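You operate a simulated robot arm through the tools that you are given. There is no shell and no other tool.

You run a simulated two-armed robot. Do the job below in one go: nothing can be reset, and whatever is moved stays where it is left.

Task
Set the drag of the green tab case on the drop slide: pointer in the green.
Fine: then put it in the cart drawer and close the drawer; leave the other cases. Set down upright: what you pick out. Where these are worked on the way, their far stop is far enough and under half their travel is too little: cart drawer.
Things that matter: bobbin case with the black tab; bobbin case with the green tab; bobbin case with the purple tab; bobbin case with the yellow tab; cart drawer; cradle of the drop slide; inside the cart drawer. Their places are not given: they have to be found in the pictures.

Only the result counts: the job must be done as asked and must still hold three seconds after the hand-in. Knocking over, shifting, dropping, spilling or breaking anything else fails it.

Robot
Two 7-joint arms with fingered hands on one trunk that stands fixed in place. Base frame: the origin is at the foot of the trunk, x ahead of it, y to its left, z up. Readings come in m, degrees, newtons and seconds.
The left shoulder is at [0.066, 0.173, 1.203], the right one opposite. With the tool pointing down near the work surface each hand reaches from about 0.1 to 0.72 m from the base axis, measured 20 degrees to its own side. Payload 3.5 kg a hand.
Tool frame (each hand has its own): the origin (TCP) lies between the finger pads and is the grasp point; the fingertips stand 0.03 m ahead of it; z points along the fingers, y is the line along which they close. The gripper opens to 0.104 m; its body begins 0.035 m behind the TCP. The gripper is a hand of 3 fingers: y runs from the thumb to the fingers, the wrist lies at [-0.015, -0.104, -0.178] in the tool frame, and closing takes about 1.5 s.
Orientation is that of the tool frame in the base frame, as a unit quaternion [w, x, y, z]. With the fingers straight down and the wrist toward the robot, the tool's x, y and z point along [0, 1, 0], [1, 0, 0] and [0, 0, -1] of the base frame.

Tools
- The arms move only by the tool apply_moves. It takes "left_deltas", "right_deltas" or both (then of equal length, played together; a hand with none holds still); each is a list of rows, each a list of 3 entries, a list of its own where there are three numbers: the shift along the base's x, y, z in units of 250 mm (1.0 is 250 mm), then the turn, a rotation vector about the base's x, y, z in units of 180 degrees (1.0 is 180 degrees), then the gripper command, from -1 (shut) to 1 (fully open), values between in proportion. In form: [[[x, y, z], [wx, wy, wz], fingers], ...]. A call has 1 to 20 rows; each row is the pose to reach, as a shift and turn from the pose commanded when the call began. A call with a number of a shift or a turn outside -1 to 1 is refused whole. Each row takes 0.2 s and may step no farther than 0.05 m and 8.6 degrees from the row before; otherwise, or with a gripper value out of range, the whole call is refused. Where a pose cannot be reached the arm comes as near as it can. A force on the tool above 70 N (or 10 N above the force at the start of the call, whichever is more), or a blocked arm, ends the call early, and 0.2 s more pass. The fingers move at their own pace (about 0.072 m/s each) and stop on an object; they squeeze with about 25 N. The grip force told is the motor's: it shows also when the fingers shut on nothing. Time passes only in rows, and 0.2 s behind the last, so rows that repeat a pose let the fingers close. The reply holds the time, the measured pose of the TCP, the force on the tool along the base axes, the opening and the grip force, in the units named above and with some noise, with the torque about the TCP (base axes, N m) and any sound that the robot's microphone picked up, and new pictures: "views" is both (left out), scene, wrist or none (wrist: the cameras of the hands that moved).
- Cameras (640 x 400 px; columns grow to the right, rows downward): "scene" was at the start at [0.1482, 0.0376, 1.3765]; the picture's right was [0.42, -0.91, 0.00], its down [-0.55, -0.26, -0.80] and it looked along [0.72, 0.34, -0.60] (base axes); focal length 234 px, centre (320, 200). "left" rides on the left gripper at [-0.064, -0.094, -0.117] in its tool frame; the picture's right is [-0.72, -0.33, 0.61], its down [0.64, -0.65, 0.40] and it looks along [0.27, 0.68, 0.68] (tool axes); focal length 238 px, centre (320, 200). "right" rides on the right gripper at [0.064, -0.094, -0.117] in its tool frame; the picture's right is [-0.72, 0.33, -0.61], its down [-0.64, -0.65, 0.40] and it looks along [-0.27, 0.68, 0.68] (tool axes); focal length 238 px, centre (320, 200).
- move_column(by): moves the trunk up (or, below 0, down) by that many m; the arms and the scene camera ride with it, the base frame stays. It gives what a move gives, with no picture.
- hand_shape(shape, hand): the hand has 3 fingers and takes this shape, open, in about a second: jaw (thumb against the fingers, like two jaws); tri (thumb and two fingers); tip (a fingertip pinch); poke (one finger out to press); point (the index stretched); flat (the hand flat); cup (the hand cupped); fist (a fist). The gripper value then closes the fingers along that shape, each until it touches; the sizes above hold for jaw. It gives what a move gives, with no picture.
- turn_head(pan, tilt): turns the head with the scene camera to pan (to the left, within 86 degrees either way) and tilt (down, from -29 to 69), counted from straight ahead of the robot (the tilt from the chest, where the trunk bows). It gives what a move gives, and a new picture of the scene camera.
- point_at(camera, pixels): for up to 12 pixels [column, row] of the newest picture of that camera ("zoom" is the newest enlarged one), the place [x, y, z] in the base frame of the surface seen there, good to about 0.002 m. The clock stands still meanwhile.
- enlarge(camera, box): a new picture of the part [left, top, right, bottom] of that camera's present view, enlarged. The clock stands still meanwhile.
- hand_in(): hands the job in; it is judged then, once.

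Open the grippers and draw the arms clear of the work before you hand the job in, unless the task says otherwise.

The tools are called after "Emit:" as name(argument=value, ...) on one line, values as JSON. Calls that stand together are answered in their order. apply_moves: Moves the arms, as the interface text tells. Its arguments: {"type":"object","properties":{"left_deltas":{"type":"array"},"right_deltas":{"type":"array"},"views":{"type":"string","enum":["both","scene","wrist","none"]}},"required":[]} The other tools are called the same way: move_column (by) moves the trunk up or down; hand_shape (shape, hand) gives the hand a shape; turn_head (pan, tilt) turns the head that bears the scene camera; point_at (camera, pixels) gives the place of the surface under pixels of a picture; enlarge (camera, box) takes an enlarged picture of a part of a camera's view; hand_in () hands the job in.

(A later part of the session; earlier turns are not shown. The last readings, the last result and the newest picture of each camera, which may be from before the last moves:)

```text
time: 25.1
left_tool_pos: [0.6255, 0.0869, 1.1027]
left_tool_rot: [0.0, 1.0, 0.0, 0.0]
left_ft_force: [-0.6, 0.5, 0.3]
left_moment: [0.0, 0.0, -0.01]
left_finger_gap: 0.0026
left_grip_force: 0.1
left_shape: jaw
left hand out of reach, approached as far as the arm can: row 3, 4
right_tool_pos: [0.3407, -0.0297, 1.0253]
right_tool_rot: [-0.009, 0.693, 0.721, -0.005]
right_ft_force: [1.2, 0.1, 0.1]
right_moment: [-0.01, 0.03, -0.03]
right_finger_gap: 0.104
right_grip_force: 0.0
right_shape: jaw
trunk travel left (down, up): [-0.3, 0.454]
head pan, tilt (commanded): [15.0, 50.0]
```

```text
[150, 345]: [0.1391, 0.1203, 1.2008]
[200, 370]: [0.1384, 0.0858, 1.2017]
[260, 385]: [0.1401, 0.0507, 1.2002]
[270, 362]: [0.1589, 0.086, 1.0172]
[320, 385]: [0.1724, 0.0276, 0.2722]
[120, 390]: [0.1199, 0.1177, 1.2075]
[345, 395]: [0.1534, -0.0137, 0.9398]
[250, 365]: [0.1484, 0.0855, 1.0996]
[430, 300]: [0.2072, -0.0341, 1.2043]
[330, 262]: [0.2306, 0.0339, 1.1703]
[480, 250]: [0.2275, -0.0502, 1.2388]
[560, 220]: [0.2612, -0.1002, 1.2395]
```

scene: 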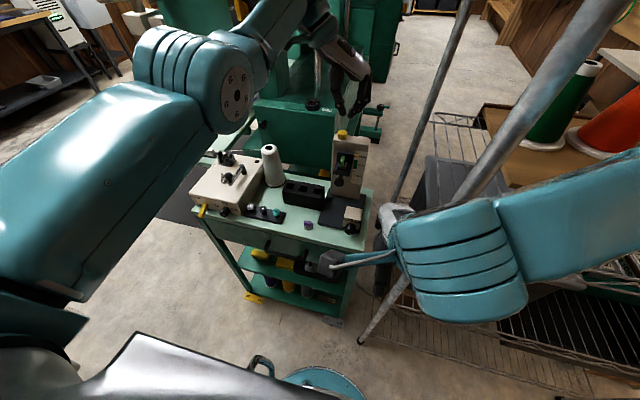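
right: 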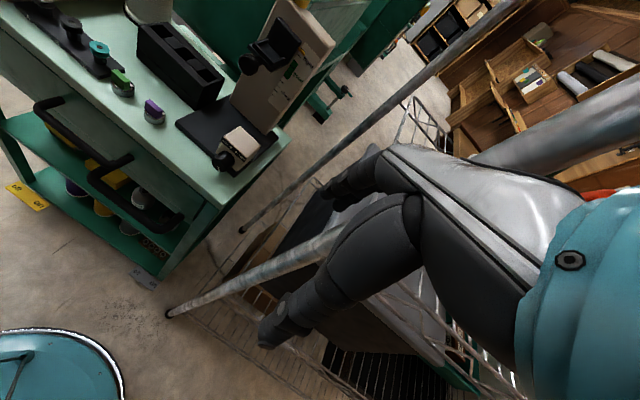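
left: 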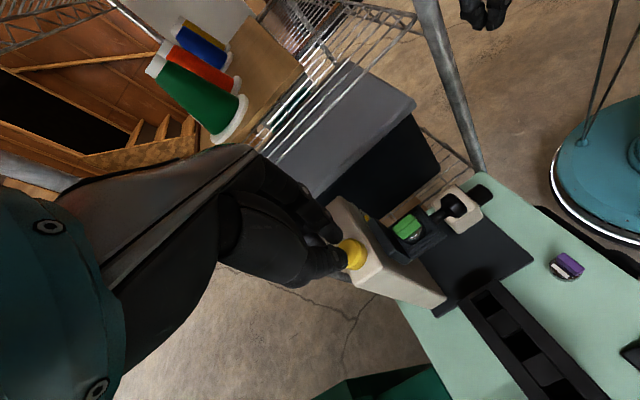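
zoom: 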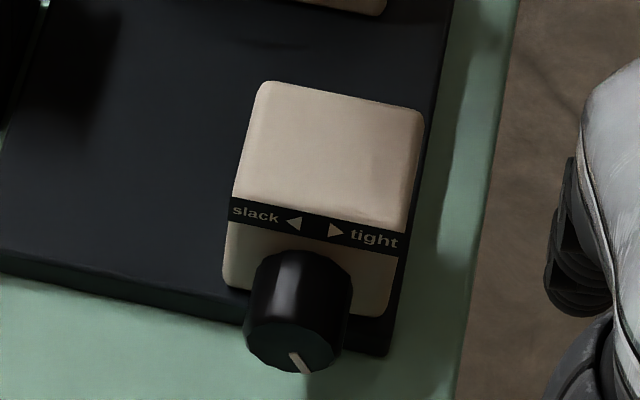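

The torso front is at x≈0.15, so I keep the right wrist forward. I pitch the right hand to point forward (−90° about y) while moving to about (0.43, 0.02, 0.95).

Emit:
apply_moves(right_deltas=[[[0.034, 0.02, -0.03], [0, -0.0455, 0], 0], [[0.068, 0.04, -0.06], [0, -0.091, 0], 0], [[0.1, 0.06, -0.09], [0, -0.1365, 0], 0], [[0.134, 0.08, -0.12], [0, -0.182, 0], 0], [[0.168, 0.1, -0.15], [0, -0.2275, 0], 0], [[0.2, 0.12, -0.18], [0, -0.273, 0], 0], [[0.234, 0.14, -0.21], [0, -0.3185, 0], 0], [[0.268, 0.16, -0.24], [0, -0.364, 0], 0], [[0.3, 0.18, -0.27], [0, -0.4095, 0], 0], [[0.334, 0.2, -0.3], [0, -0.455, 0], 0], [[0.36, 0.2, -0.3], [0, -0.5, 0], 0], [[0.36, 0.2, -0.3], [0, -0.5, 0], 0]], views="both")

```text
time: 27.7
left_tool_pos: [0.6259, 0.0867, 1.1041]
left_tool_rot: [0.0, 1.0, 0.0, 0.001]
left_ft_force: [-0.3, 1.2, 0.4]
left_moment: [-0.04, -0.02, -0.01]
left_finger_gap: 0.0025
left_grip_force: 0.1
left_shape: jaw
right_tool_pos: [0.5476, 0.049, 1.1202]
right_tool_rot: [0.479, 0.533, 0.527, 0.456]
right_ft_force: [-0.5, -0.3, -0.1]
right_moment: [-0.03, 0.0, -0.03]
right_finger_gap: 0.0522
right_grip_force: 0.1
right_shape: jaw
right hand out of reach, approached as far as the arm can: row 6, 7, 8, 9, 10, 11, 12
trunk travel left (down, up): [-0.3, 0.454]
head pan, tilt (commanded): [15.0, 50.0]
```

scene: 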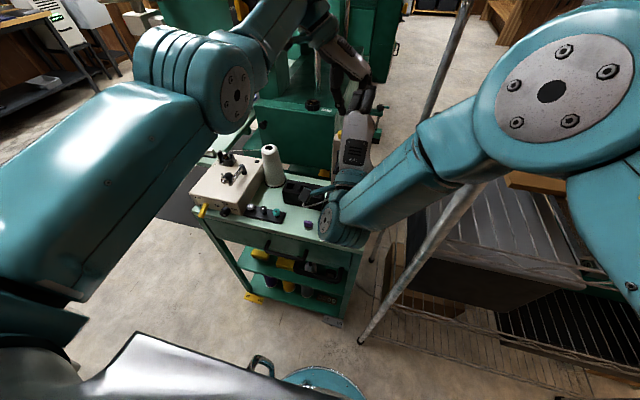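
right: 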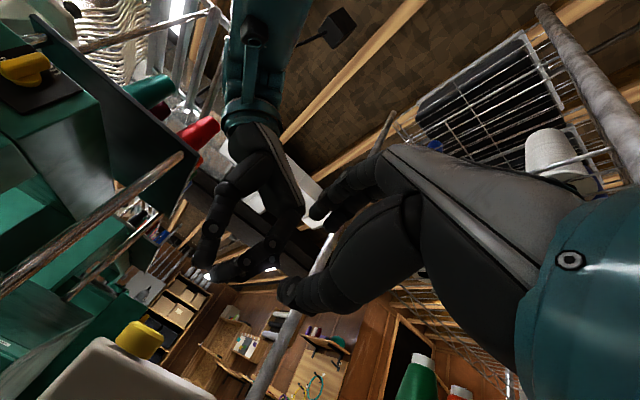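

The right arm couldn't reach that pose and drifted up to (0.548,0.049,1.12), near the left hand but without contact. I withdraw it backward while undoing the pitch; the left hand will do the knob from above instead.

Emit:
apply_moves(right_deltas=[[[-0.08, -0.01, 0], [0, 0.03, 0], 0], [[-0.16, -0.03, 0], [0, 0.075, 0], 0], [[-0.24, -0.06, 0], [0, 0.12, 0], 0], [[-0.32, -0.09, -0.02], [0, 0.165, 0], 0], [[-0.4, -0.12, -0.04], [0, 0.21, 0], 0], [[-0.48, -0.15, -0.08], [0, 0.255, 0], 0], [[-0.56, -0.18, -0.12], [0, 0.3, 0], 0], [[-0.64, -0.21, -0.18], [0, 0.345, 0], 0], [[-0.72, -0.24, -0.24], [0, 0.39, 0], 0], [[-0.8, -0.27, -0.3], [0, 0.435, 0], 0], [[-0.84, -0.28, -0.32], [0, 0.478, 0], 0]], views="scene")

```text
time: 30.1
left_tool_pos: [0.6266, 0.0864, 1.1034]
left_tool_rot: [0.0, 1.0, 0.0, 0.001]
left_ft_force: [0.4, 0.0, -0.5]
left_moment: [-0.01, 0.0, -0.02]
left_finger_gap: 0.0025
left_grip_force: 0.1
left_shape: jaw
right_tool_pos: [0.337, -0.0157, 1.0379]
right_tool_rot: [-0.012, 0.701, 0.712, -0.032]
right_ft_force: [-0.5, 0.1, -0.9]
right_moment: [-0.01, -0.02, 0.0]
right_finger_gap: 0.0517
right_grip_force: 0.0
right_shape: jaw
trunk travel left (down, up): [-0.3, 0.454]
head pan, tilt (commanded): [15.0, 50.0]
```

scene: 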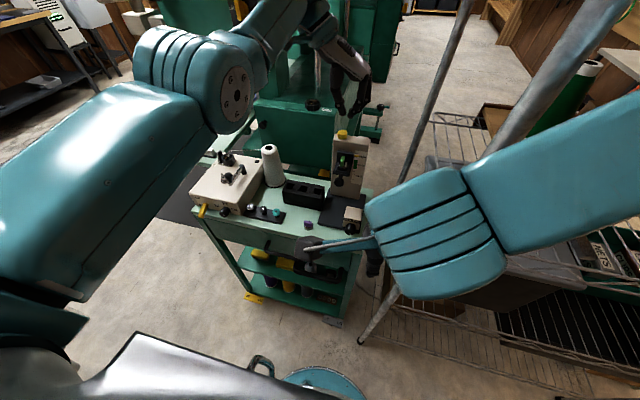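

The right arm is back. To clear the working space I want to stow it to the robot's right, so I look there first.

Emit:
turn_head(pan=-35, tilt=45)

```text
time: 31.3
left_tool_pos: [0.626, 0.0866, 1.1047]
left_tool_rot: [0.0, 1.0, 0.0, 0.001]
left_ft_force: [0.6, -0.2, 0.0]
left_moment: [-0.02, -0.02, 0.0]
left_finger_gap: 0.0028
left_grip_force: 0.1
left_shape: jaw
right_tool_pos: [0.336, -0.0155, 1.0381]
right_tool_rot: [-0.01, 0.701, 0.712, -0.03]
right_ft_force: [-0.6, -0.4, 0.2]
right_moment: [0.01, 0.01, 0.03]
right_finger_gap: 0.052
right_grip_force: 0.2
right_shape: jaw
trunk travel left (down, up): [-0.3, 0.454]
head pan, tilt (commanded): [-35.0, 45.0]
```

scene: 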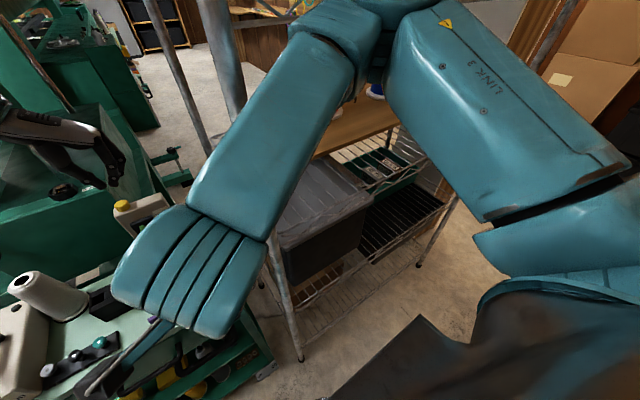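

The right elbow sits out over the rack, so I won't sweep it sideways; instead I raise the right hand near its starting place, and turn the head back to the cart.

Emit:
apply_moves(right_deltas=[[[0.02, 0, 0.15], [0, 0, 0], 0], [[0.05, 0, 0.3], [0, 0, 0], 0], [[0.1, 0, 0.45], [0, 0, 0], 0], [[0.16, 0, 0.6], [0, 0, 0], 0], [[0.2, -0.02, 0.72], [0, 0, 0], 0]], views="none")

Emit:
turn_head(pan=12, tilt=48)

```text
time: 32.5
left_tool_pos: [0.627, 0.0872, 1.1028]
left_tool_rot: [0.0, 1.0, 0.0, 0.001]
left_ft_force: [1.0, 0.1, -0.2]
left_moment: [0.03, 0.02, 0.01]
left_finger_gap: 0.0026
left_grip_force: 0.1
left_shape: jaw
right_tool_pos: [0.3862, -0.0191, 1.2181]
right_tool_rot: [-0.011, 0.701, 0.713, -0.03]
right_ft_force: [0.2, -0.1, -0.1]
right_moment: [0.04, -0.01, -0.02]
right_finger_gap: 0.0524
right_grip_force: 0.1
right_shape: jaw
trunk travel left (down, up): [-0.3, 0.454]
head pan, tilt (commanded): [-35.0, 45.0]
```

```text
time: 33.6
left_tool_pos: [0.6257, 0.0879, 1.1033]
left_tool_rot: [0.0, 1.0, 0.0, 0.001]
left_ft_force: [0.1, -0.2, 0.9]
left_moment: [-0.02, -0.01, 0.03]
left_finger_gap: 0.0026
left_grip_force: 0.0
left_shape: jaw
right_tool_pos: [0.3857, -0.0183, 1.2178]
right_tool_rot: [-0.011, 0.701, 0.713, -0.031]
right_ft_force: [0.1, 0.1, -0.3]
right_moment: [-0.04, 0.04, 0.01]
right_finger_gap: 0.0518
right_grip_force: 0.0
right_shape: jaw
trunk travel left (down, up): [-0.3, 0.454]
head pan, tilt (commanded): [12.0, 48.0]
```

scene: 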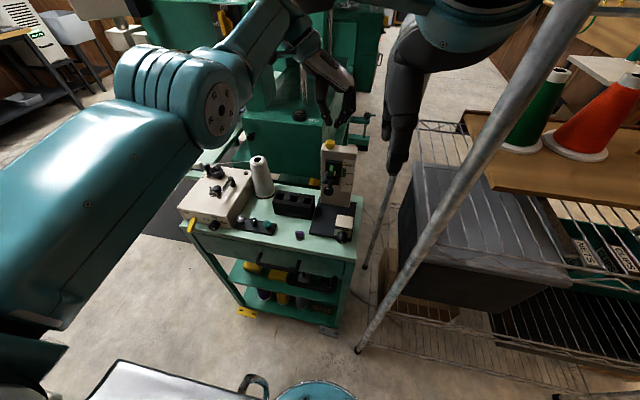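

Now the cart is fully in view. I zoom on the slide and knob to get exact knob points from this view.

Emit:
enlarge(camera="scene", box=[325, 210, 360, 245])

Emit:
point_at(camera="zoom", pixels=[[325, 285], [340, 325], [320, 320], [300, 310], [290, 280], [368, 290], [325, 250], [345, 345], [250, 200], [330, 200], [400, 220], [320, 335]])

```text
11.43 times, centred on (342, 228) of scene
```

zoom: 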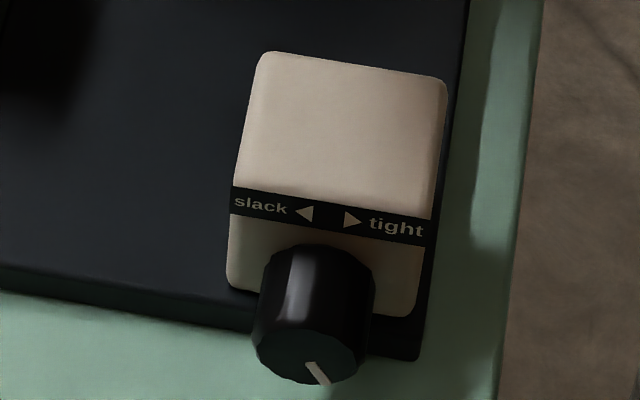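

```text
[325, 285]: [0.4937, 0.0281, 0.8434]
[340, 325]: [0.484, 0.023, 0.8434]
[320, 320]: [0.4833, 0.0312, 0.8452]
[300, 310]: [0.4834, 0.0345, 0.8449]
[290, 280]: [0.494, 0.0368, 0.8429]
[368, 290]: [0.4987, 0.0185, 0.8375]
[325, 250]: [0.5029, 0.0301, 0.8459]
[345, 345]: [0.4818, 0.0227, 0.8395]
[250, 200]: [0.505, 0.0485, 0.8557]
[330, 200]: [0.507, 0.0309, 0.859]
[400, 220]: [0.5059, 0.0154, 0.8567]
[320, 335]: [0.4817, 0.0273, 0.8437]
```

Next, I record the pointer's present place on the scale.

Emit:
enlarge(camera="scene", box=[315, 145, 360, 205])

Emit:
point_at(camera="zoom", pixels=[[395, 155], [385, 140], [380, 175], [375, 235], [300, 155], [320, 200], [290, 270], [275, 245], [300, 300], [265, 310]])

```text
6.67 times, centred on (338, 175) of scene
```

zoom: 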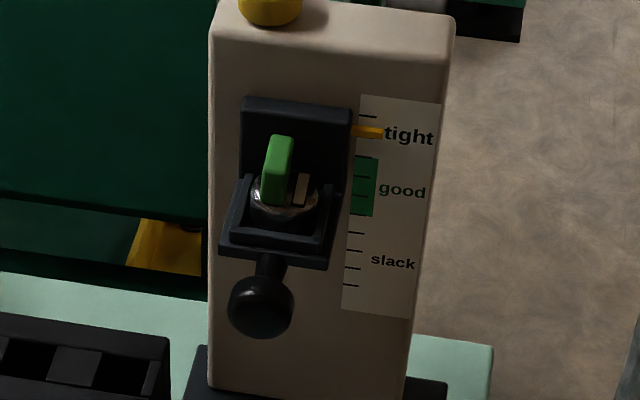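

```text
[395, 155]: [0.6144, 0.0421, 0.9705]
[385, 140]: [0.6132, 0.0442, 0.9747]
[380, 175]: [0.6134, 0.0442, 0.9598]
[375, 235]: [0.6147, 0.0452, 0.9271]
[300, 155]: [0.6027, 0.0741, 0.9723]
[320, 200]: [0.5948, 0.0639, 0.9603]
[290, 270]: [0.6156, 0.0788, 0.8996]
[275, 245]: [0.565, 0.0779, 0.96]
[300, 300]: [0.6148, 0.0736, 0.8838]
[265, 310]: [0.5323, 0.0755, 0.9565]
```

The pointer sits at the first tick interval, green covers ticks 3–6. I now bring the left hand over the knob, pitched 25° so the palm stays away from the cradle's ball handle, stopping at z≈0.92.

Emit:
apply_moves(left_deltas=[[[-0.163, -0.032, 0.004], [0, -0.022, 0], -0.95], [[-0.323, -0.064, -0.013], [0, -0.044, 0], -0.8], [[-0.463, -0.096, -0.093], [0, -0.067, 0], -0.6], [[-0.543, -0.128, -0.213], [0, -0.089, 0], -0.4], [[-0.583, -0.16, -0.333], [0, -0.111, 0], -0.23], [[-0.593, -0.184, -0.473], [0, -0.139, 0], -0.23], [[-0.593, -0.208, -0.613], [0, -0.139, 0], -0.23], [[-0.593, -0.218, -0.733], [0, -0.139, 0], -0.23], [[-0.593, -0.218, -0.733], [0, -0.139, 0], -0.23]], views="both")

Emit:
enlarge(camera="scene", box=[290, 150, 390, 250])

```text
time: 35.6
left_tool_pos: [0.4773, 0.0295, 0.9185]
left_tool_rot: [0.0, 0.976, 0.0, 0.217]
left_ft_force: [0.1, 0.2, -0.3]
left_moment: [0.02, 0.01, 0.0]
left_finger_gap: 0.0397
left_grip_force: 0.1
left_shape: jaw
right_tool_pos: [0.3855, -0.0181, 1.218]
right_tool_rot: [-0.011, 0.701, 0.713, -0.031]
right_ft_force: [-0.1, -0.7, -0.3]
right_moment: [0.04, -0.04, 0.05]
right_finger_gap: 0.052
right_grip_force: 0.1
right_shape: jaw
trunk travel left (down, up): [-0.3, 0.454]
head pan, tilt (commanded): [12.0, 48.0]
```

scene: 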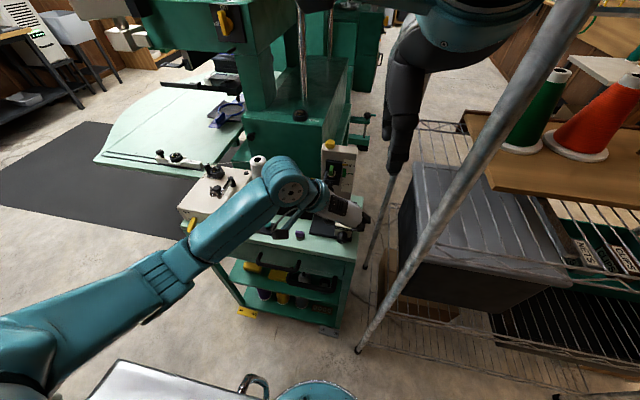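
left: 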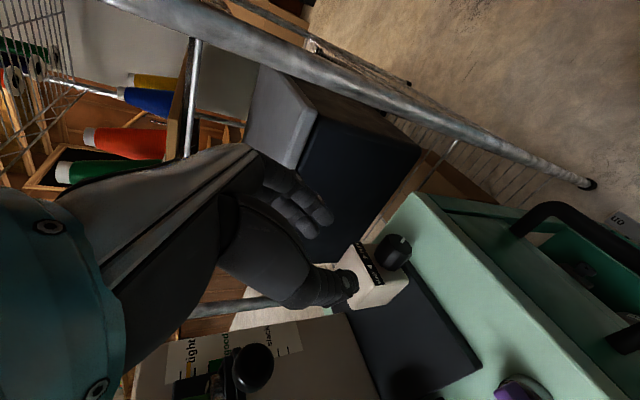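

```text
4.00 times, centred on (340, 200) of scene
```

zoom: 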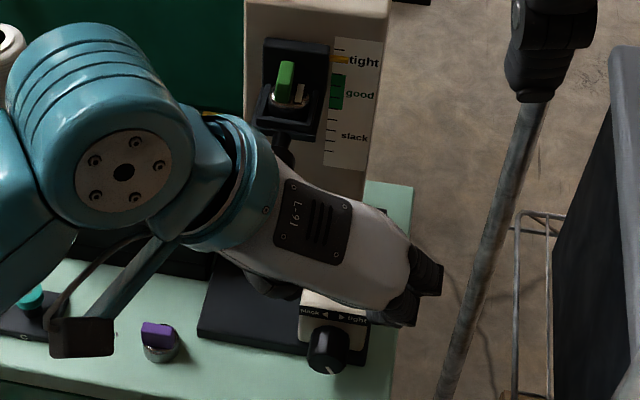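

The left hand is above the knob. I lean it 15° to the right and lower it to a pre-grasp with the tips just above the knob's top.

Emit:
apply_moves(left_deltas=[[[-0.025, -0.018, -0.05], [0.042, 0, 0], -0.3], [[-0.05, -0.037, -0.1], [0.083, 0, 0], -0.3], [[-0.05, -0.037, -0.171], [0.083, 0, 0], -0.3], [[-0.05, -0.037, -0.171], [0.083, 0, 0], -0.3]], views="both")

Emit:
enlarge(camera="scene", box=[310, 190, 370, 250])

Emit:
enlarge(camera="left", box=[250, 150, 430, 320])

```text
time: 36.6
left_tool_pos: [0.4659, 0.0207, 0.8762]
left_tool_rot: [-0.127, 0.968, -0.028, 0.216]
left_ft_force: [-0.2, 0.0, 0.6]
left_moment: [-0.01, -0.03, 0.02]
left_finger_gap: 0.0367
left_grip_force: 0.2
left_shape: jaw
right_tool_pos: [0.3857, -0.0185, 1.2179]
right_tool_rot: [-0.011, 0.7, 0.713, -0.031]
right_ft_force: [-0.6, 0.2, -0.2]
right_moment: [-0.01, 0.01, 0.01]
right_finger_gap: 0.052
right_grip_force: 0.0
right_shape: jaw
trunk travel left (down, up): [-0.3, 0.454]
head pan, tilt (commanded): [12.0, 48.0]
```

scene: 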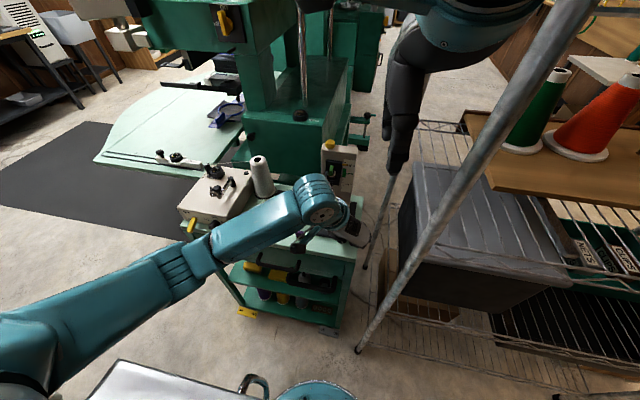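
left: 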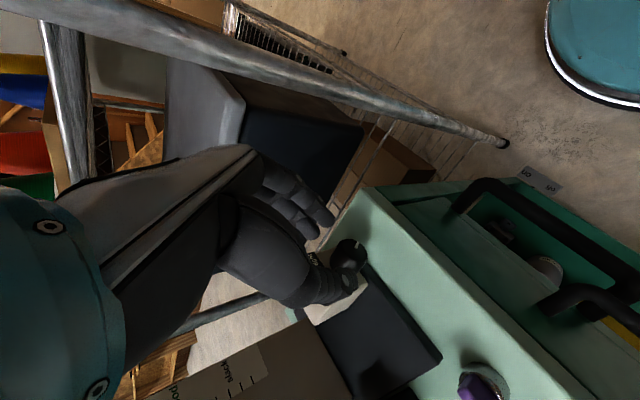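

```text
6.67 times, centred on (340, 220) of scene
```

zoom: 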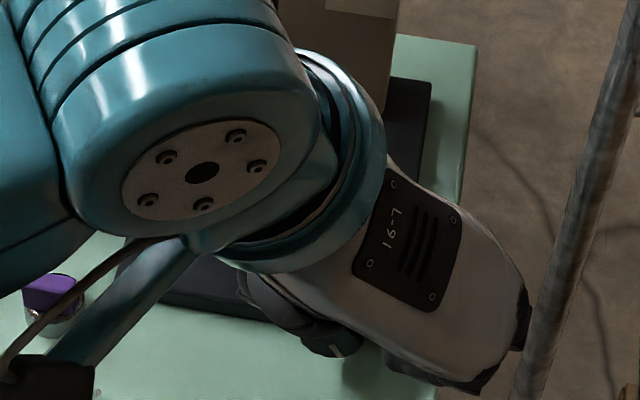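

```text
2.35 times, centred on (340, 235) of left
```

zoom: 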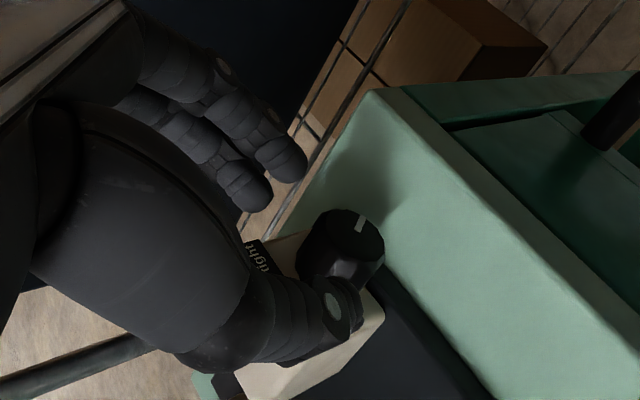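

I measure the fingertips and knob in the left zoom to centre the grasp.

Emit:
point_at(camera="zoom", pixels=[[345, 300], [352, 315], [325, 340], [295, 165], [270, 150], [255, 195], [240, 180], [320, 225], [355, 260], [375, 245], [340, 280], [340, 210]])

```text
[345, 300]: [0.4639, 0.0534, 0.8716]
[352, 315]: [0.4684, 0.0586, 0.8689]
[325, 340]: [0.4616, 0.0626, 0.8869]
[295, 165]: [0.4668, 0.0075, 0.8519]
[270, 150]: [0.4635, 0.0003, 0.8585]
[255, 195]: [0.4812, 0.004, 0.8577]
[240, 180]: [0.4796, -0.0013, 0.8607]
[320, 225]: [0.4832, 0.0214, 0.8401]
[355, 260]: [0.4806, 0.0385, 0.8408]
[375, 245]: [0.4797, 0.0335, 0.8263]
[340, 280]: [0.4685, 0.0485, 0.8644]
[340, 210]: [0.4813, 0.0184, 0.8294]
```

The tip midpoint lines up with the knob axis. I advance 30 mm along the fingers and close on the knob.

Emit:
apply_moves(left_deltas=[[[0.015, 0.007, -0.036], [0, 0, 0], -0.3], [[0.03, 0.015, -0.072], [0, 0, 0], -0.3], [[0.044, 0.022, -0.106], [0, 0, 0], -0.3], [[0.044, 0.022, -0.106], [0, 0, 0], -0.3], [[0.044, 0.022, -0.106], [0, 0, 0], -0.7], [[0.044, 0.022, -0.106], [0, 0, 0], -1], [[0.044, 0.022, -0.106], [0, 0, 0], -1], [[0.044, 0.022, -0.106], [0, 0, 0], -1]], views="wrist")

Emit:
enlarge(camera="left", box=[250, 150, 430, 320])

```text
time: 38.4
left_tool_pos: [0.4744, 0.0268, 0.8515]
left_tool_rot: [-0.125, 0.968, -0.028, 0.215]
left_ft_force: [-3.6, -3.9, -1.3]
left_moment: [-0.06, 0.15, -0.09]
left_finger_gap: 0.0187
left_grip_force: 25.0
left_shape: jaw
right_tool_pos: [0.3851, -0.0202, 1.2167]
right_tool_rot: [-0.011, 0.701, 0.712, -0.031]
right_ft_force: [0.0, 0.2, -0.1]
right_moment: [-0.03, 0.0, -0.01]
right_finger_gap: 0.052
right_grip_force: 0.1
right_shape: jaw
trunk travel left (down, up): [-0.3, 0.454]
head pan, tilt (commanded): [12.0, 48.0]
```

left: 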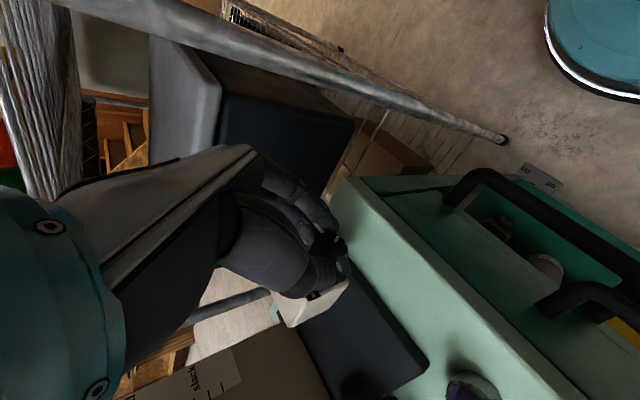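

```text
2.35 times, centred on (340, 235) of left
```

zoom: 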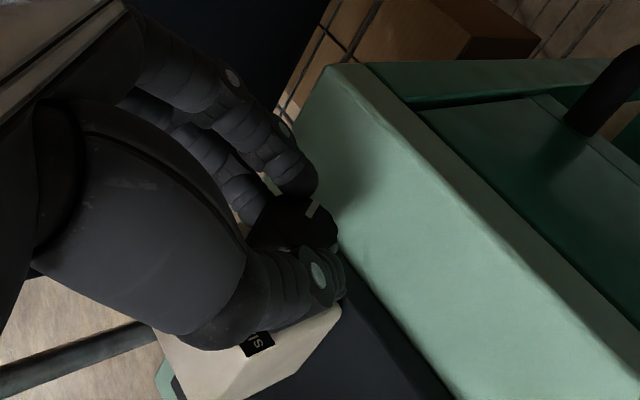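

The knob is gripped. I turn the hand −42° about the knob's axis (counterclockwise, toward slack) along an arc and watch.

Emit:
apply_moves(left_deltas=[[[0, 0.0092, 0.0012], [-0.0389, 0, 0], -1], [[0, 0.0184, 0.0008], [-0.0778, 0, 0], -1], [[0, 0.0272, -0.0004], [-0.1167, 0, 0], -1], [[0, 0.0364, -0.0028], [-0.1556, 0, 0], -1], [[0, 0.0448, -0.006], [-0.1944, 0, 0], -1], [[0, 0.0528, -0.0104], [-0.2333, 0, 0], -1], [[0, 0.0528, -0.0104], [-0.2333, 0, 0], -1]], views="both")

Emit:
enlarge(camera="left", box=[250, 150, 430, 320])

Emit:
enlarge(camera="scene", box=[300, 140, 380, 250])

```text
time: 40.0
left_tool_pos: [0.4741, 0.0417, 0.8475]
left_tool_rot: [0.23, 0.949, 0.05, 0.21]
left_ft_force: [-7.9, -2.8, -4.4]
left_moment: [0.01, 0.17, -0.23]
left_finger_gap: 0.0186
left_grip_force: 24.8
left_shape: jaw
right_tool_pos: [0.3857, -0.0189, 1.2175]
right_tool_rot: [-0.011, 0.7, 0.713, -0.031]
right_ft_force: [-0.4, 0.0, 0.5]
right_moment: [-0.02, 0.0, 0.02]
right_finger_gap: 0.052
right_grip_force: 0.1
right_shape: jaw
trunk travel left (down, up): [-0.3, 0.454]
head pan, tilt (commanded): [12.0, 48.0]
```

scene: 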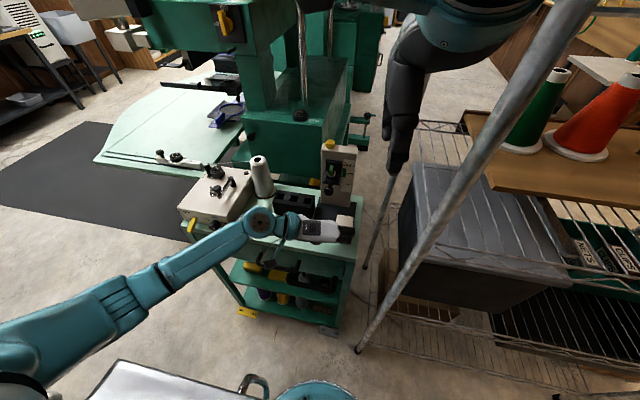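
left: 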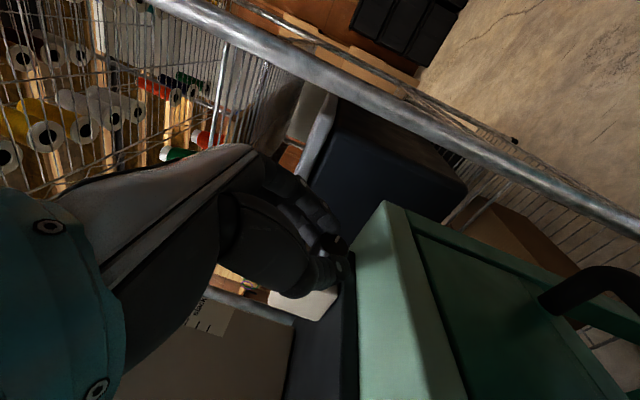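

```text
2.35 times, centred on (340, 235) of left
```

zoom: 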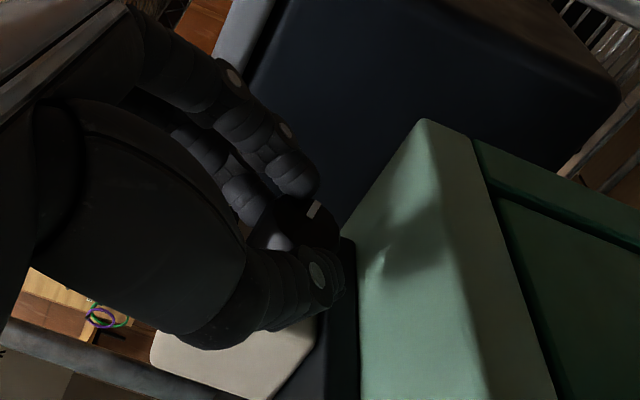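

```text
3.64 times, centred on (340, 195) of scene
```

zoom: 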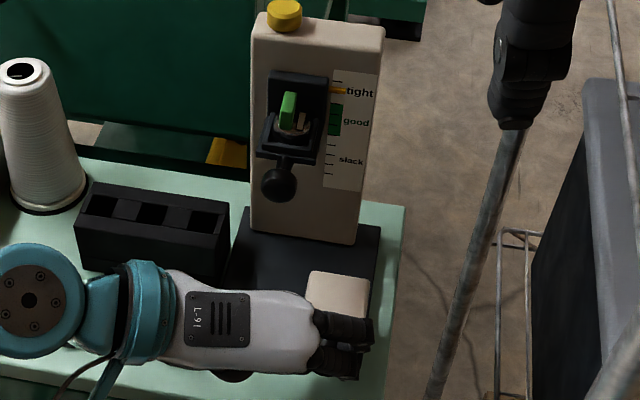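

The knob turned with the hand (mark stayed aligned with the fingers). I turn 14° more in the same grip, then I'll release and test.

Emit:
apply_moves(left_deltas=[[[0, 0.0074, -0.0054], [-0.0389, 0, 0], -1], [[0, 0.0142, -0.0116], [-0.0778, 0, 0], -1], [[0, 0.0142, -0.0116], [-0.0778, 0, 0], -1]], views="both")

Emit:
enlarge(camera="left", box=[250, 150, 430, 320])

Emit:
enlarge(camera="scene", box=[300, 140, 380, 250])

```text
time: 40.8
left_tool_pos: [0.4742, 0.0436, 0.8455]
left_tool_rot: [0.343, 0.914, 0.077, 0.204]
left_ft_force: [-9.4, 2.9, -1.7]
left_moment: [0.07, 0.04, -0.25]
left_finger_gap: 0.0188
left_grip_force: 25.0
left_shape: jaw
right_tool_pos: [0.3854, -0.0185, 1.2179]
right_tool_rot: [-0.01, 0.701, 0.712, -0.03]
right_ft_force: [-0.3, 0.2, 0.3]
right_moment: [-0.02, -0.02, -0.04]
right_finger_gap: 0.0521
right_grip_force: 0.0
right_shape: jaw
trunk travel left (down, up): [-0.3, 0.454]
head pan, tilt (commanded): [12.0, 48.0]
```

scene: 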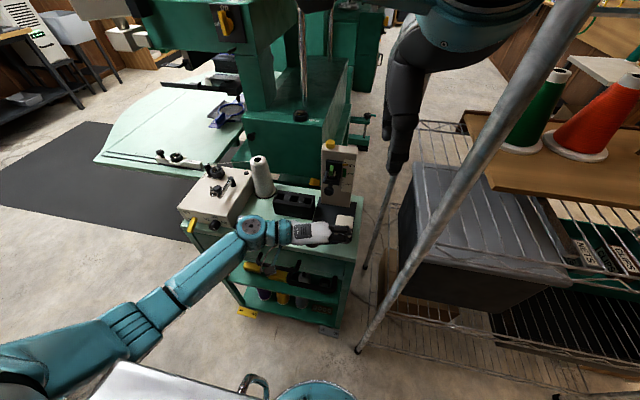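
left: 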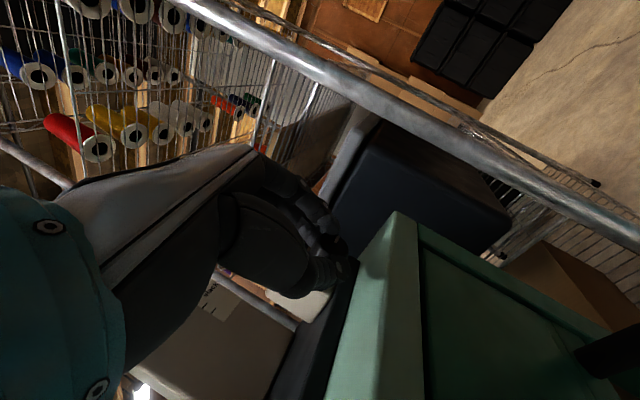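

```text
2.35 times, centred on (340, 235) of left
```

zoom: 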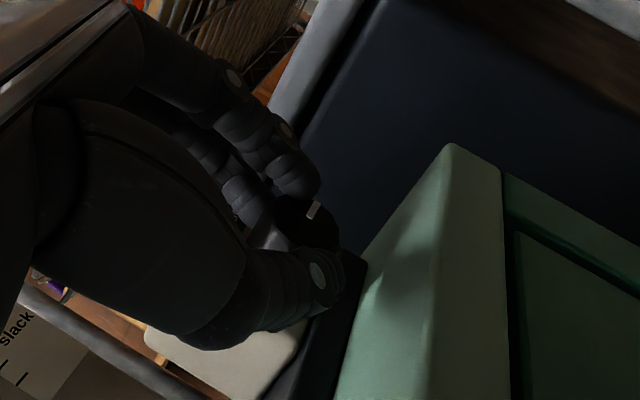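

```text
3.64 times, centred on (340, 195) of scene
```

zoom: 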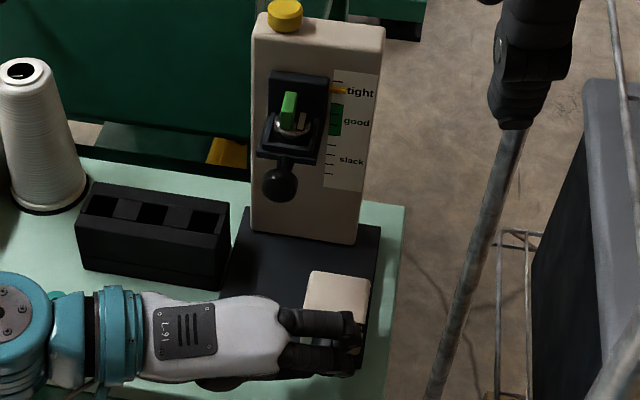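

Total turn ≈56° now. I release the knob with a small opening, back out along the fingers, and straighten up while rising.

Emit:
apply_moves(left_deltas=[[[0, 0, 0], [0, 0, 0], -0.5], [[0, 0, 0], [0, 0, 0], -0.45], [[-0.025, 0.036, 0.041], [0, 0, 0], -0.45], [[-0.051, 0.071, 0.082], [0, 0, 0], -0.45], [[-0.076, 0.107, 0.123], [0, 0, 0], -0.45], [[-0.076, 0.107, 0.17], [0.04, 0, 0], -0.6], [[-0.076, 0.107, 0.22], [0.08, 0, 0], -0.8], [[-0.076, 0.107, 0.28], [0.12, 0, 0], -0.95], [[-0.076, 0.107, 0.36], [0.16, 0, 0], -0.95], [[-0.06, 0.107, 0.46], [0.2, 0, 0], -0.95], [[-0.04, 0.107, 0.56], [0.228, 0, 0], -0.95]], views="scene")

Emit:
enlarge(camera="scene", box=[290, 140, 370, 250])

```text
time: 43.2
left_tool_pos: [0.4661, 0.0726, 0.9856]
left_tool_rot: [-0.001, 0.976, 0.0, 0.217]
left_ft_force: [0.0, 0.2, -0.2]
left_moment: [0.02, 0.0, -0.01]
left_finger_gap: 0.003
left_grip_force: 0.0
left_shape: jaw
right_tool_pos: [0.3863, -0.0187, 1.2175]
right_tool_rot: [-0.011, 0.701, 0.713, -0.031]
right_ft_force: [1.0, 0.9, 0.2]
right_moment: [-0.04, 0.02, 0.06]
right_finger_gap: 0.0521
right_grip_force: 0.0
right_shape: jaw
trunk travel left (down, up): [-0.3, 0.454]
head pan, tilt (commanded): [12.0, 48.0]
```

scene: 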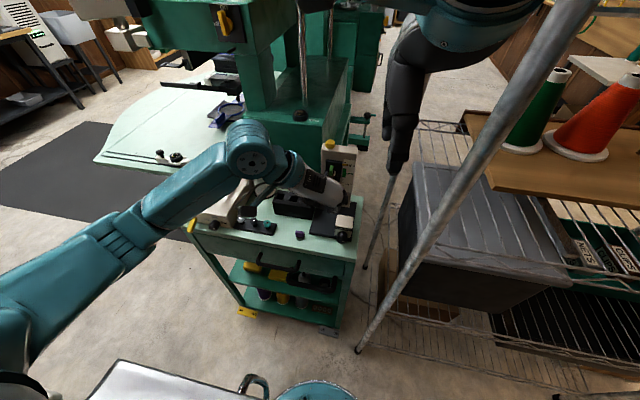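

```text
3.64 times, centred on (330, 195) of scene
```

zoom: 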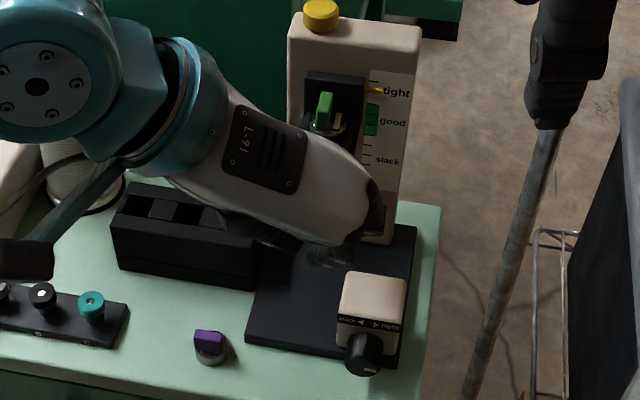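

The knob mark now points right-down; purple case undisturbed. I go back to the button (pitch undone) and hover above it.

Emit:
apply_moves(left_deltas=[[[0, 0.01, 0.17], [0, 0.028, 0], -0.95], [[0.036, 0.022, 0.33], [0, 0.056, 0], -0.95], [[0.156, 0.03, 0.41], [0, 0.083, 0], -0.95], [[0.316, 0.042, 0.41], [0, 0.111, 0], -0.95], [[0.476, 0.046, 0.41], [0, 0.139, 0], -0.95], [[0.616, 0.048, 0.39], [0, 0.139, 0], -0.95], [[0.652, 0.048, 0.33], [0, 0.139, 0], -0.95], [[0.652, 0.048, 0.33], [0, 0.139, 0], -0.95]], views="scene")

Emit:
enlarge(camera="scene", box=[305, 110, 375, 200])

```text
time: 45.0
left_tool_pos: [0.6285, 0.0819, 1.0676]
left_tool_rot: [0.0, 1.0, -0.001, 0.0]
left_ft_force: [0.9, 0.3, 0.7]
left_moment: [-0.02, 0.0, 0.01]
left_finger_gap: 0.0025
left_grip_force: 0.1
left_shape: jaw
right_tool_pos: [0.3868, -0.019, 1.2173]
right_tool_rot: [-0.011, 0.701, 0.713, -0.031]
right_ft_force: [-0.8, 0.6, -0.5]
right_moment: [-0.03, 0.02, -0.01]
right_finger_gap: 0.0524
right_grip_force: 0.1
right_shape: jaw
trunk travel left (down, up): [-0.3, 0.454]
head pan, tilt (commanded): [12.0, 48.0]
```

scene: 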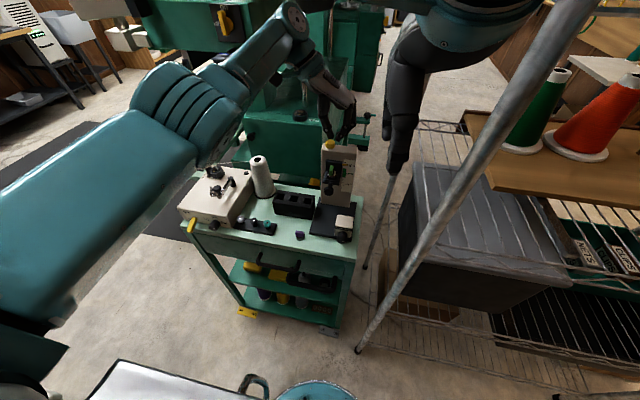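

```text
4.44 times, centred on (340, 155) of scene
```

zoom: 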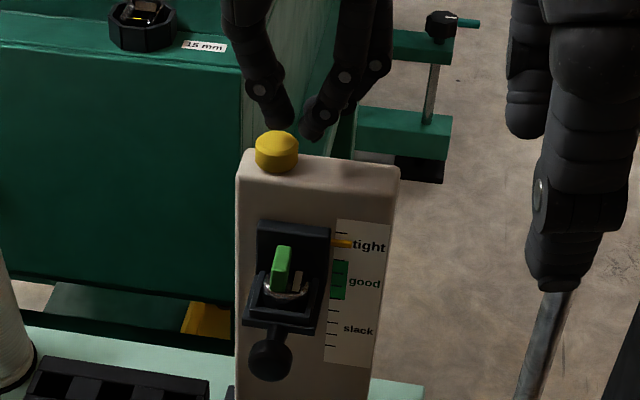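

The thumb is over the button. I press down 15 mm in steps.

Emit:
apply_moves(left_deltas=[[[0, 0.008, -0.02], [0, 0, 0], -0.95], [[0, 0.008, -0.035], [0, 0, 0], -0.95], [[0, 0.008, -0.048], [0, 0, 0], -0.95], [[0, 0.008, -0.06], [0, 0, 0], -0.95], [[0, 0.008, -0.066], [0, 0, 0], -0.95]], views="scene")

Emit:
enlarge(camera="scene", box=[305, 110, 375, 200])

```text
time: 46.2
left_tool_pos: [0.6294, 0.0858, 1.0536]
left_tool_rot: [0.0, 1.0, 0.0, 0.003]
left_ft_force: [0.9, 2.6, 10.5]
left_moment: [0.18, 0.02, -0.02]
left_finger_gap: 0.0028
left_grip_force: 0.1
left_shape: jaw
right_tool_pos: [0.3862, -0.0184, 1.2186]
right_tool_rot: [-0.01, 0.7, 0.713, -0.03]
right_ft_force: [-1.0, 0.3, -0.5]
right_moment: [0.0, 0.02, 0.01]
right_finger_gap: 0.0519
right_grip_force: 0.1
right_shape: jaw
trunk travel left (down, up): [-0.3, 0.454]
head pan, tilt (commanded): [12.0, 48.0]
heard: click
```

scene: 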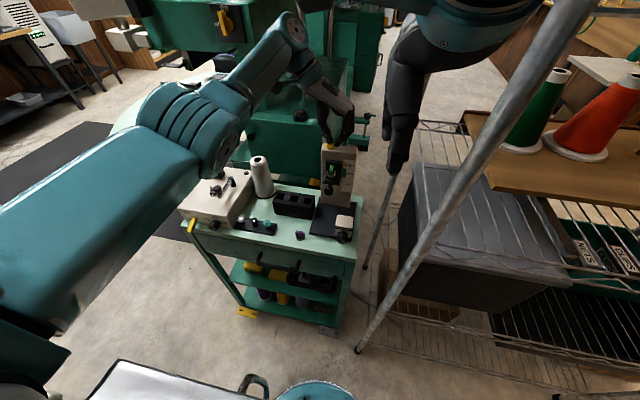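

```text
4.44 times, centred on (340, 155) of scene
```

zoom: 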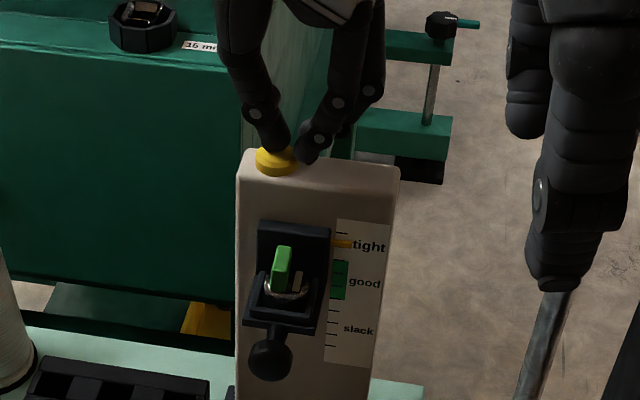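

Click heard but the pointer hasn't moved visibly. I hold the button half a second more and look again.

Emit:
apply_moves(left_deltas=[[[0, 0, 0], [0, 0, 0], -0.95], [[0, 0, 0], [0, 0, 0], -0.95], [[0, 0, 0], [0, 0, 0], -0.95]], views="scene")

Emit:
enlarge(camera="scene", box=[315, 145, 360, 205])

```text
time: 47.0
left_tool_pos: [0.6275, 0.085, 1.0533]
left_tool_rot: [0.001, 1.0, 0.0, 0.002]
left_ft_force: [1.1, 2.3, 13.4]
left_moment: [0.26, -0.07, -0.04]
left_finger_gap: 0.003
left_grip_force: 0.1
left_shape: jaw
right_tool_pos: [0.3851, -0.0186, 1.2173]
right_tool_rot: [-0.009, 0.701, 0.713, -0.03]
right_ft_force: [1.4, -0.3, 0.2]
right_moment: [-0.02, 0.0, -0.01]
right_finger_gap: 0.0522
right_grip_force: 0.1
right_shape: jaw
trunk travel left (down, up): [-0.3, 0.454]
head pan, tilt (commanded): [12.0, 48.0]
```

scene: 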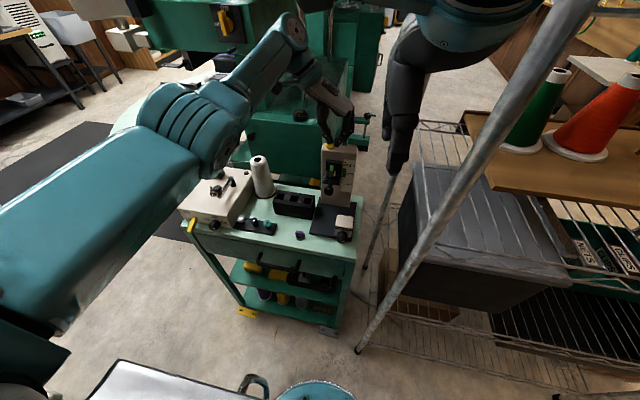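

```text
6.67 times, centred on (338, 175) of scene
```

zoom: 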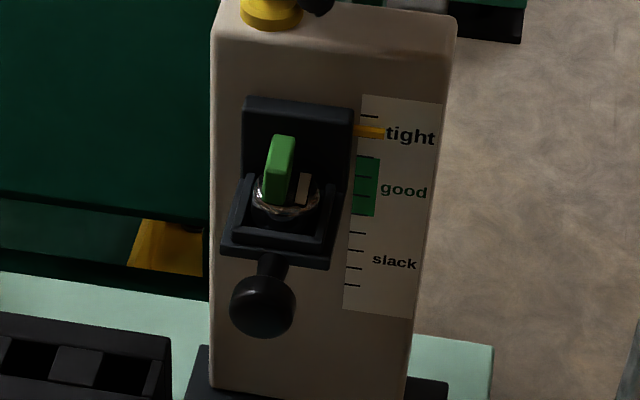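

The pointer doesn't change unless the cradle is lifted back up first, so I'll lift it by its ball handle (centre ≈(0.541,0.0765,0.947)). I leave the button and go to a pre-grasp in front of the ball.

Emit:
apply_moves(left_deltas=[[[0, 0, 0.087], [0, 0, 0], -0.95], [[-0.07, -0.004, 0.167], [0, 0, 0], -0.95], [[-0.21, -0.008, 0.187], [0, -0.028, 0], -0.8], [[-0.35, -0.012, 0.187], [0, -0.056, 0], -0.6], [[-0.47, -0.02, 0.127], [0, -0.089, 0], -0.4], [[-0.49, -0.022, 0.007], [0, -0.117, 0], -0.2], [[-0.487, -0.022, -0.149], [0, -0.139, 0], -0.13], [[-0.487, -0.022, -0.149], [0, -0.139, 0], -0.13]], views="both")

Emit:
enlarge(camera="scene", box=[300, 130, 380, 220])

Emit:
enlarge(camera="left", box=[250, 150, 430, 320])

```text
time: 48.8
left_tool_pos: [0.5055, 0.0797, 1.0145]
left_tool_rot: [0.001, 0.976, 0.0, 0.217]
left_ft_force: [-0.1, -0.1, -0.6]
left_moment: [0.01, 0.01, -0.04]
left_finger_gap: 0.0449
left_grip_force: 0.0
left_shape: jaw
right_tool_pos: [0.3856, -0.0186, 1.2179]
right_tool_rot: [-0.011, 0.701, 0.712, -0.031]
right_ft_force: [0.0, -0.1, -0.2]
right_moment: [0.01, -0.02, 0.01]
right_finger_gap: 0.052
right_grip_force: 0.0
right_shape: jaw
trunk travel left (down, up): [-0.3, 0.454]
head pan, tilt (commanded): [12.0, 48.0]
```

scene: 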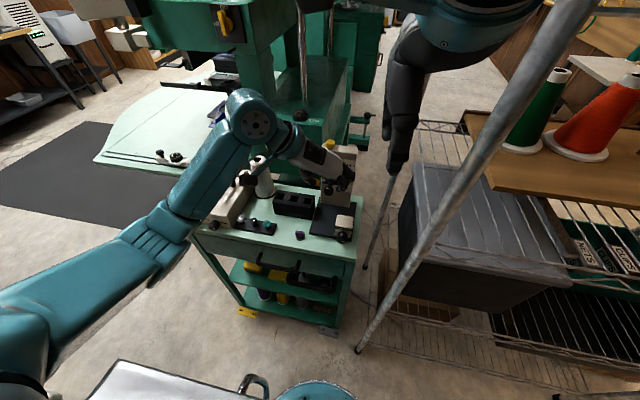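
left: 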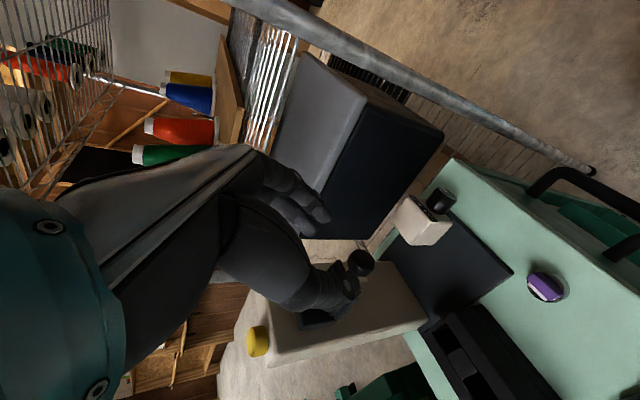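

```text
4.44 times, centred on (340, 175) of scene
```

zoom: 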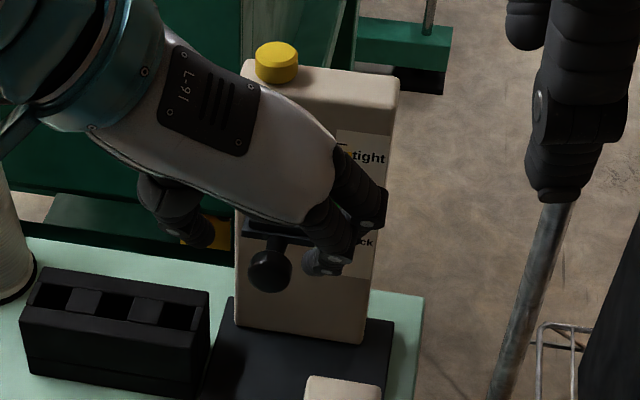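

```text
2.35 times, centred on (340, 235) of left
```

zoom: 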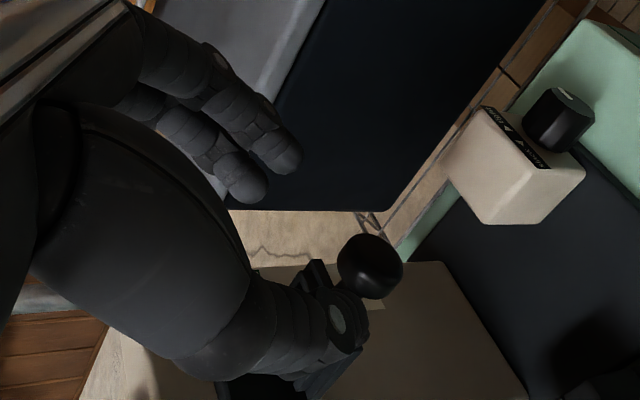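

I measure ball and fingertips in this zoom.

Emit:
point_at(camera="zoom", pixels=[[370, 262], [345, 245], [400, 275], [365, 292], [375, 240], [345, 318], [355, 330], [285, 155], [250, 185], [315, 275], [325, 365], [310, 300]])

```text
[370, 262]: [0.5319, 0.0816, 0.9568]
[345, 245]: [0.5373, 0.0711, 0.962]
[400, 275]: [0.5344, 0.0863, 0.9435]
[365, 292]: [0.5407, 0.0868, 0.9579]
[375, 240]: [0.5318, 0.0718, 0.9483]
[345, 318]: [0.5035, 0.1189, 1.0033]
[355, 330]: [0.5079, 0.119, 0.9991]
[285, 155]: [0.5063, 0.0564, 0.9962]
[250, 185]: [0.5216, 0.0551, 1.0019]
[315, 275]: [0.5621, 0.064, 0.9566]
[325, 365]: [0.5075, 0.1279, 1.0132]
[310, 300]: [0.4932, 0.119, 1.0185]
```

Ball centre ≈ (0.543,0.0775,0.951). I advance to straddle it and close the fingers on it.

Emit:
apply_moves(left_deltas=[[[0.036, 0, -0.063], [0, 0, 0], -0.13], [[0.072, 0, -0.126], [0, 0, 0], -0.13], [[0.108, 0, -0.189], [0, 0, 0], -0.13], [[0.108, 0, -0.189], [0, 0, 0], -0.13], [[0.108, 0, -0.189], [0, 0, 0], -0.5], [[0.108, 0, -0.189], [0, 0, 0], -0.8], [[0.108, 0, -0.189], [0, 0, 0], -0.9], [[0.108, 0, -0.189], [0, 0, 0], -0.9]], views="both")

Emit:
enlarge(camera="left", box=[250, 150, 430, 320])

Emit:
enlarge(camera="scene", box=[300, 130, 380, 220])

```text
time: 50.6
left_tool_pos: [0.5331, 0.0807, 0.9677]
left_tool_rot: [0.001, 0.976, 0.0, 0.218]
left_ft_force: [2.7, -3.0, 2.7]
left_moment: [-0.13, -0.07, -0.06]
left_finger_gap: 0.0134
left_grip_force: 25.1
left_shape: jaw
right_tool_pos: [0.3856, -0.02, 1.2185]
right_tool_rot: [-0.011, 0.701, 0.712, -0.031]
right_ft_force: [0.5, 0.5, 0.0]
right_moment: [0.02, -0.01, -0.03]
right_finger_gap: 0.0519
right_grip_force: 0.0
right_shape: jaw
trunk travel left (down, up): [-0.3, 0.454]
head pan, tilt (commanded): [12.0, 48.0]
```

scene: 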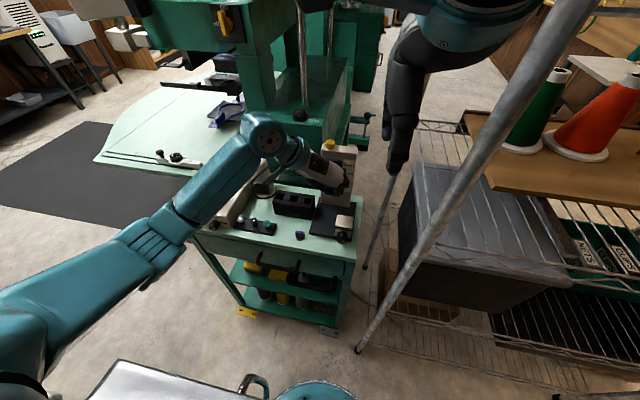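
left: 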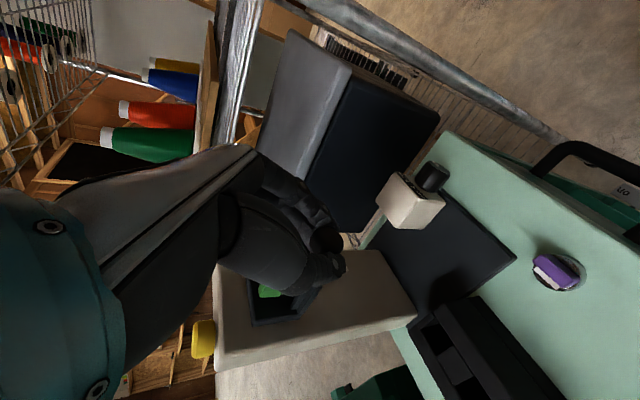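

```text
2.35 times, centred on (340, 235) of left
```

zoom: 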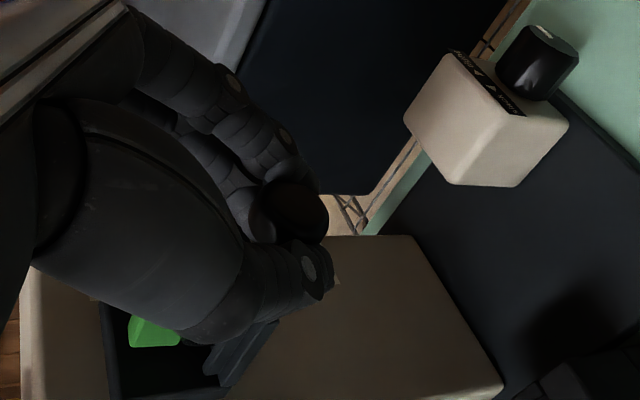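

```text
4.44 times, centred on (340, 175) of scene
```

zoom: 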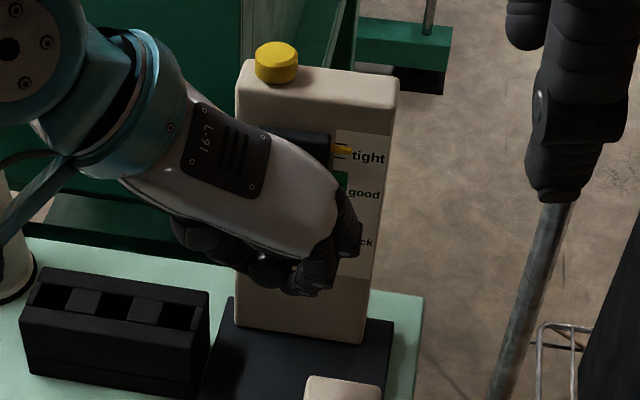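

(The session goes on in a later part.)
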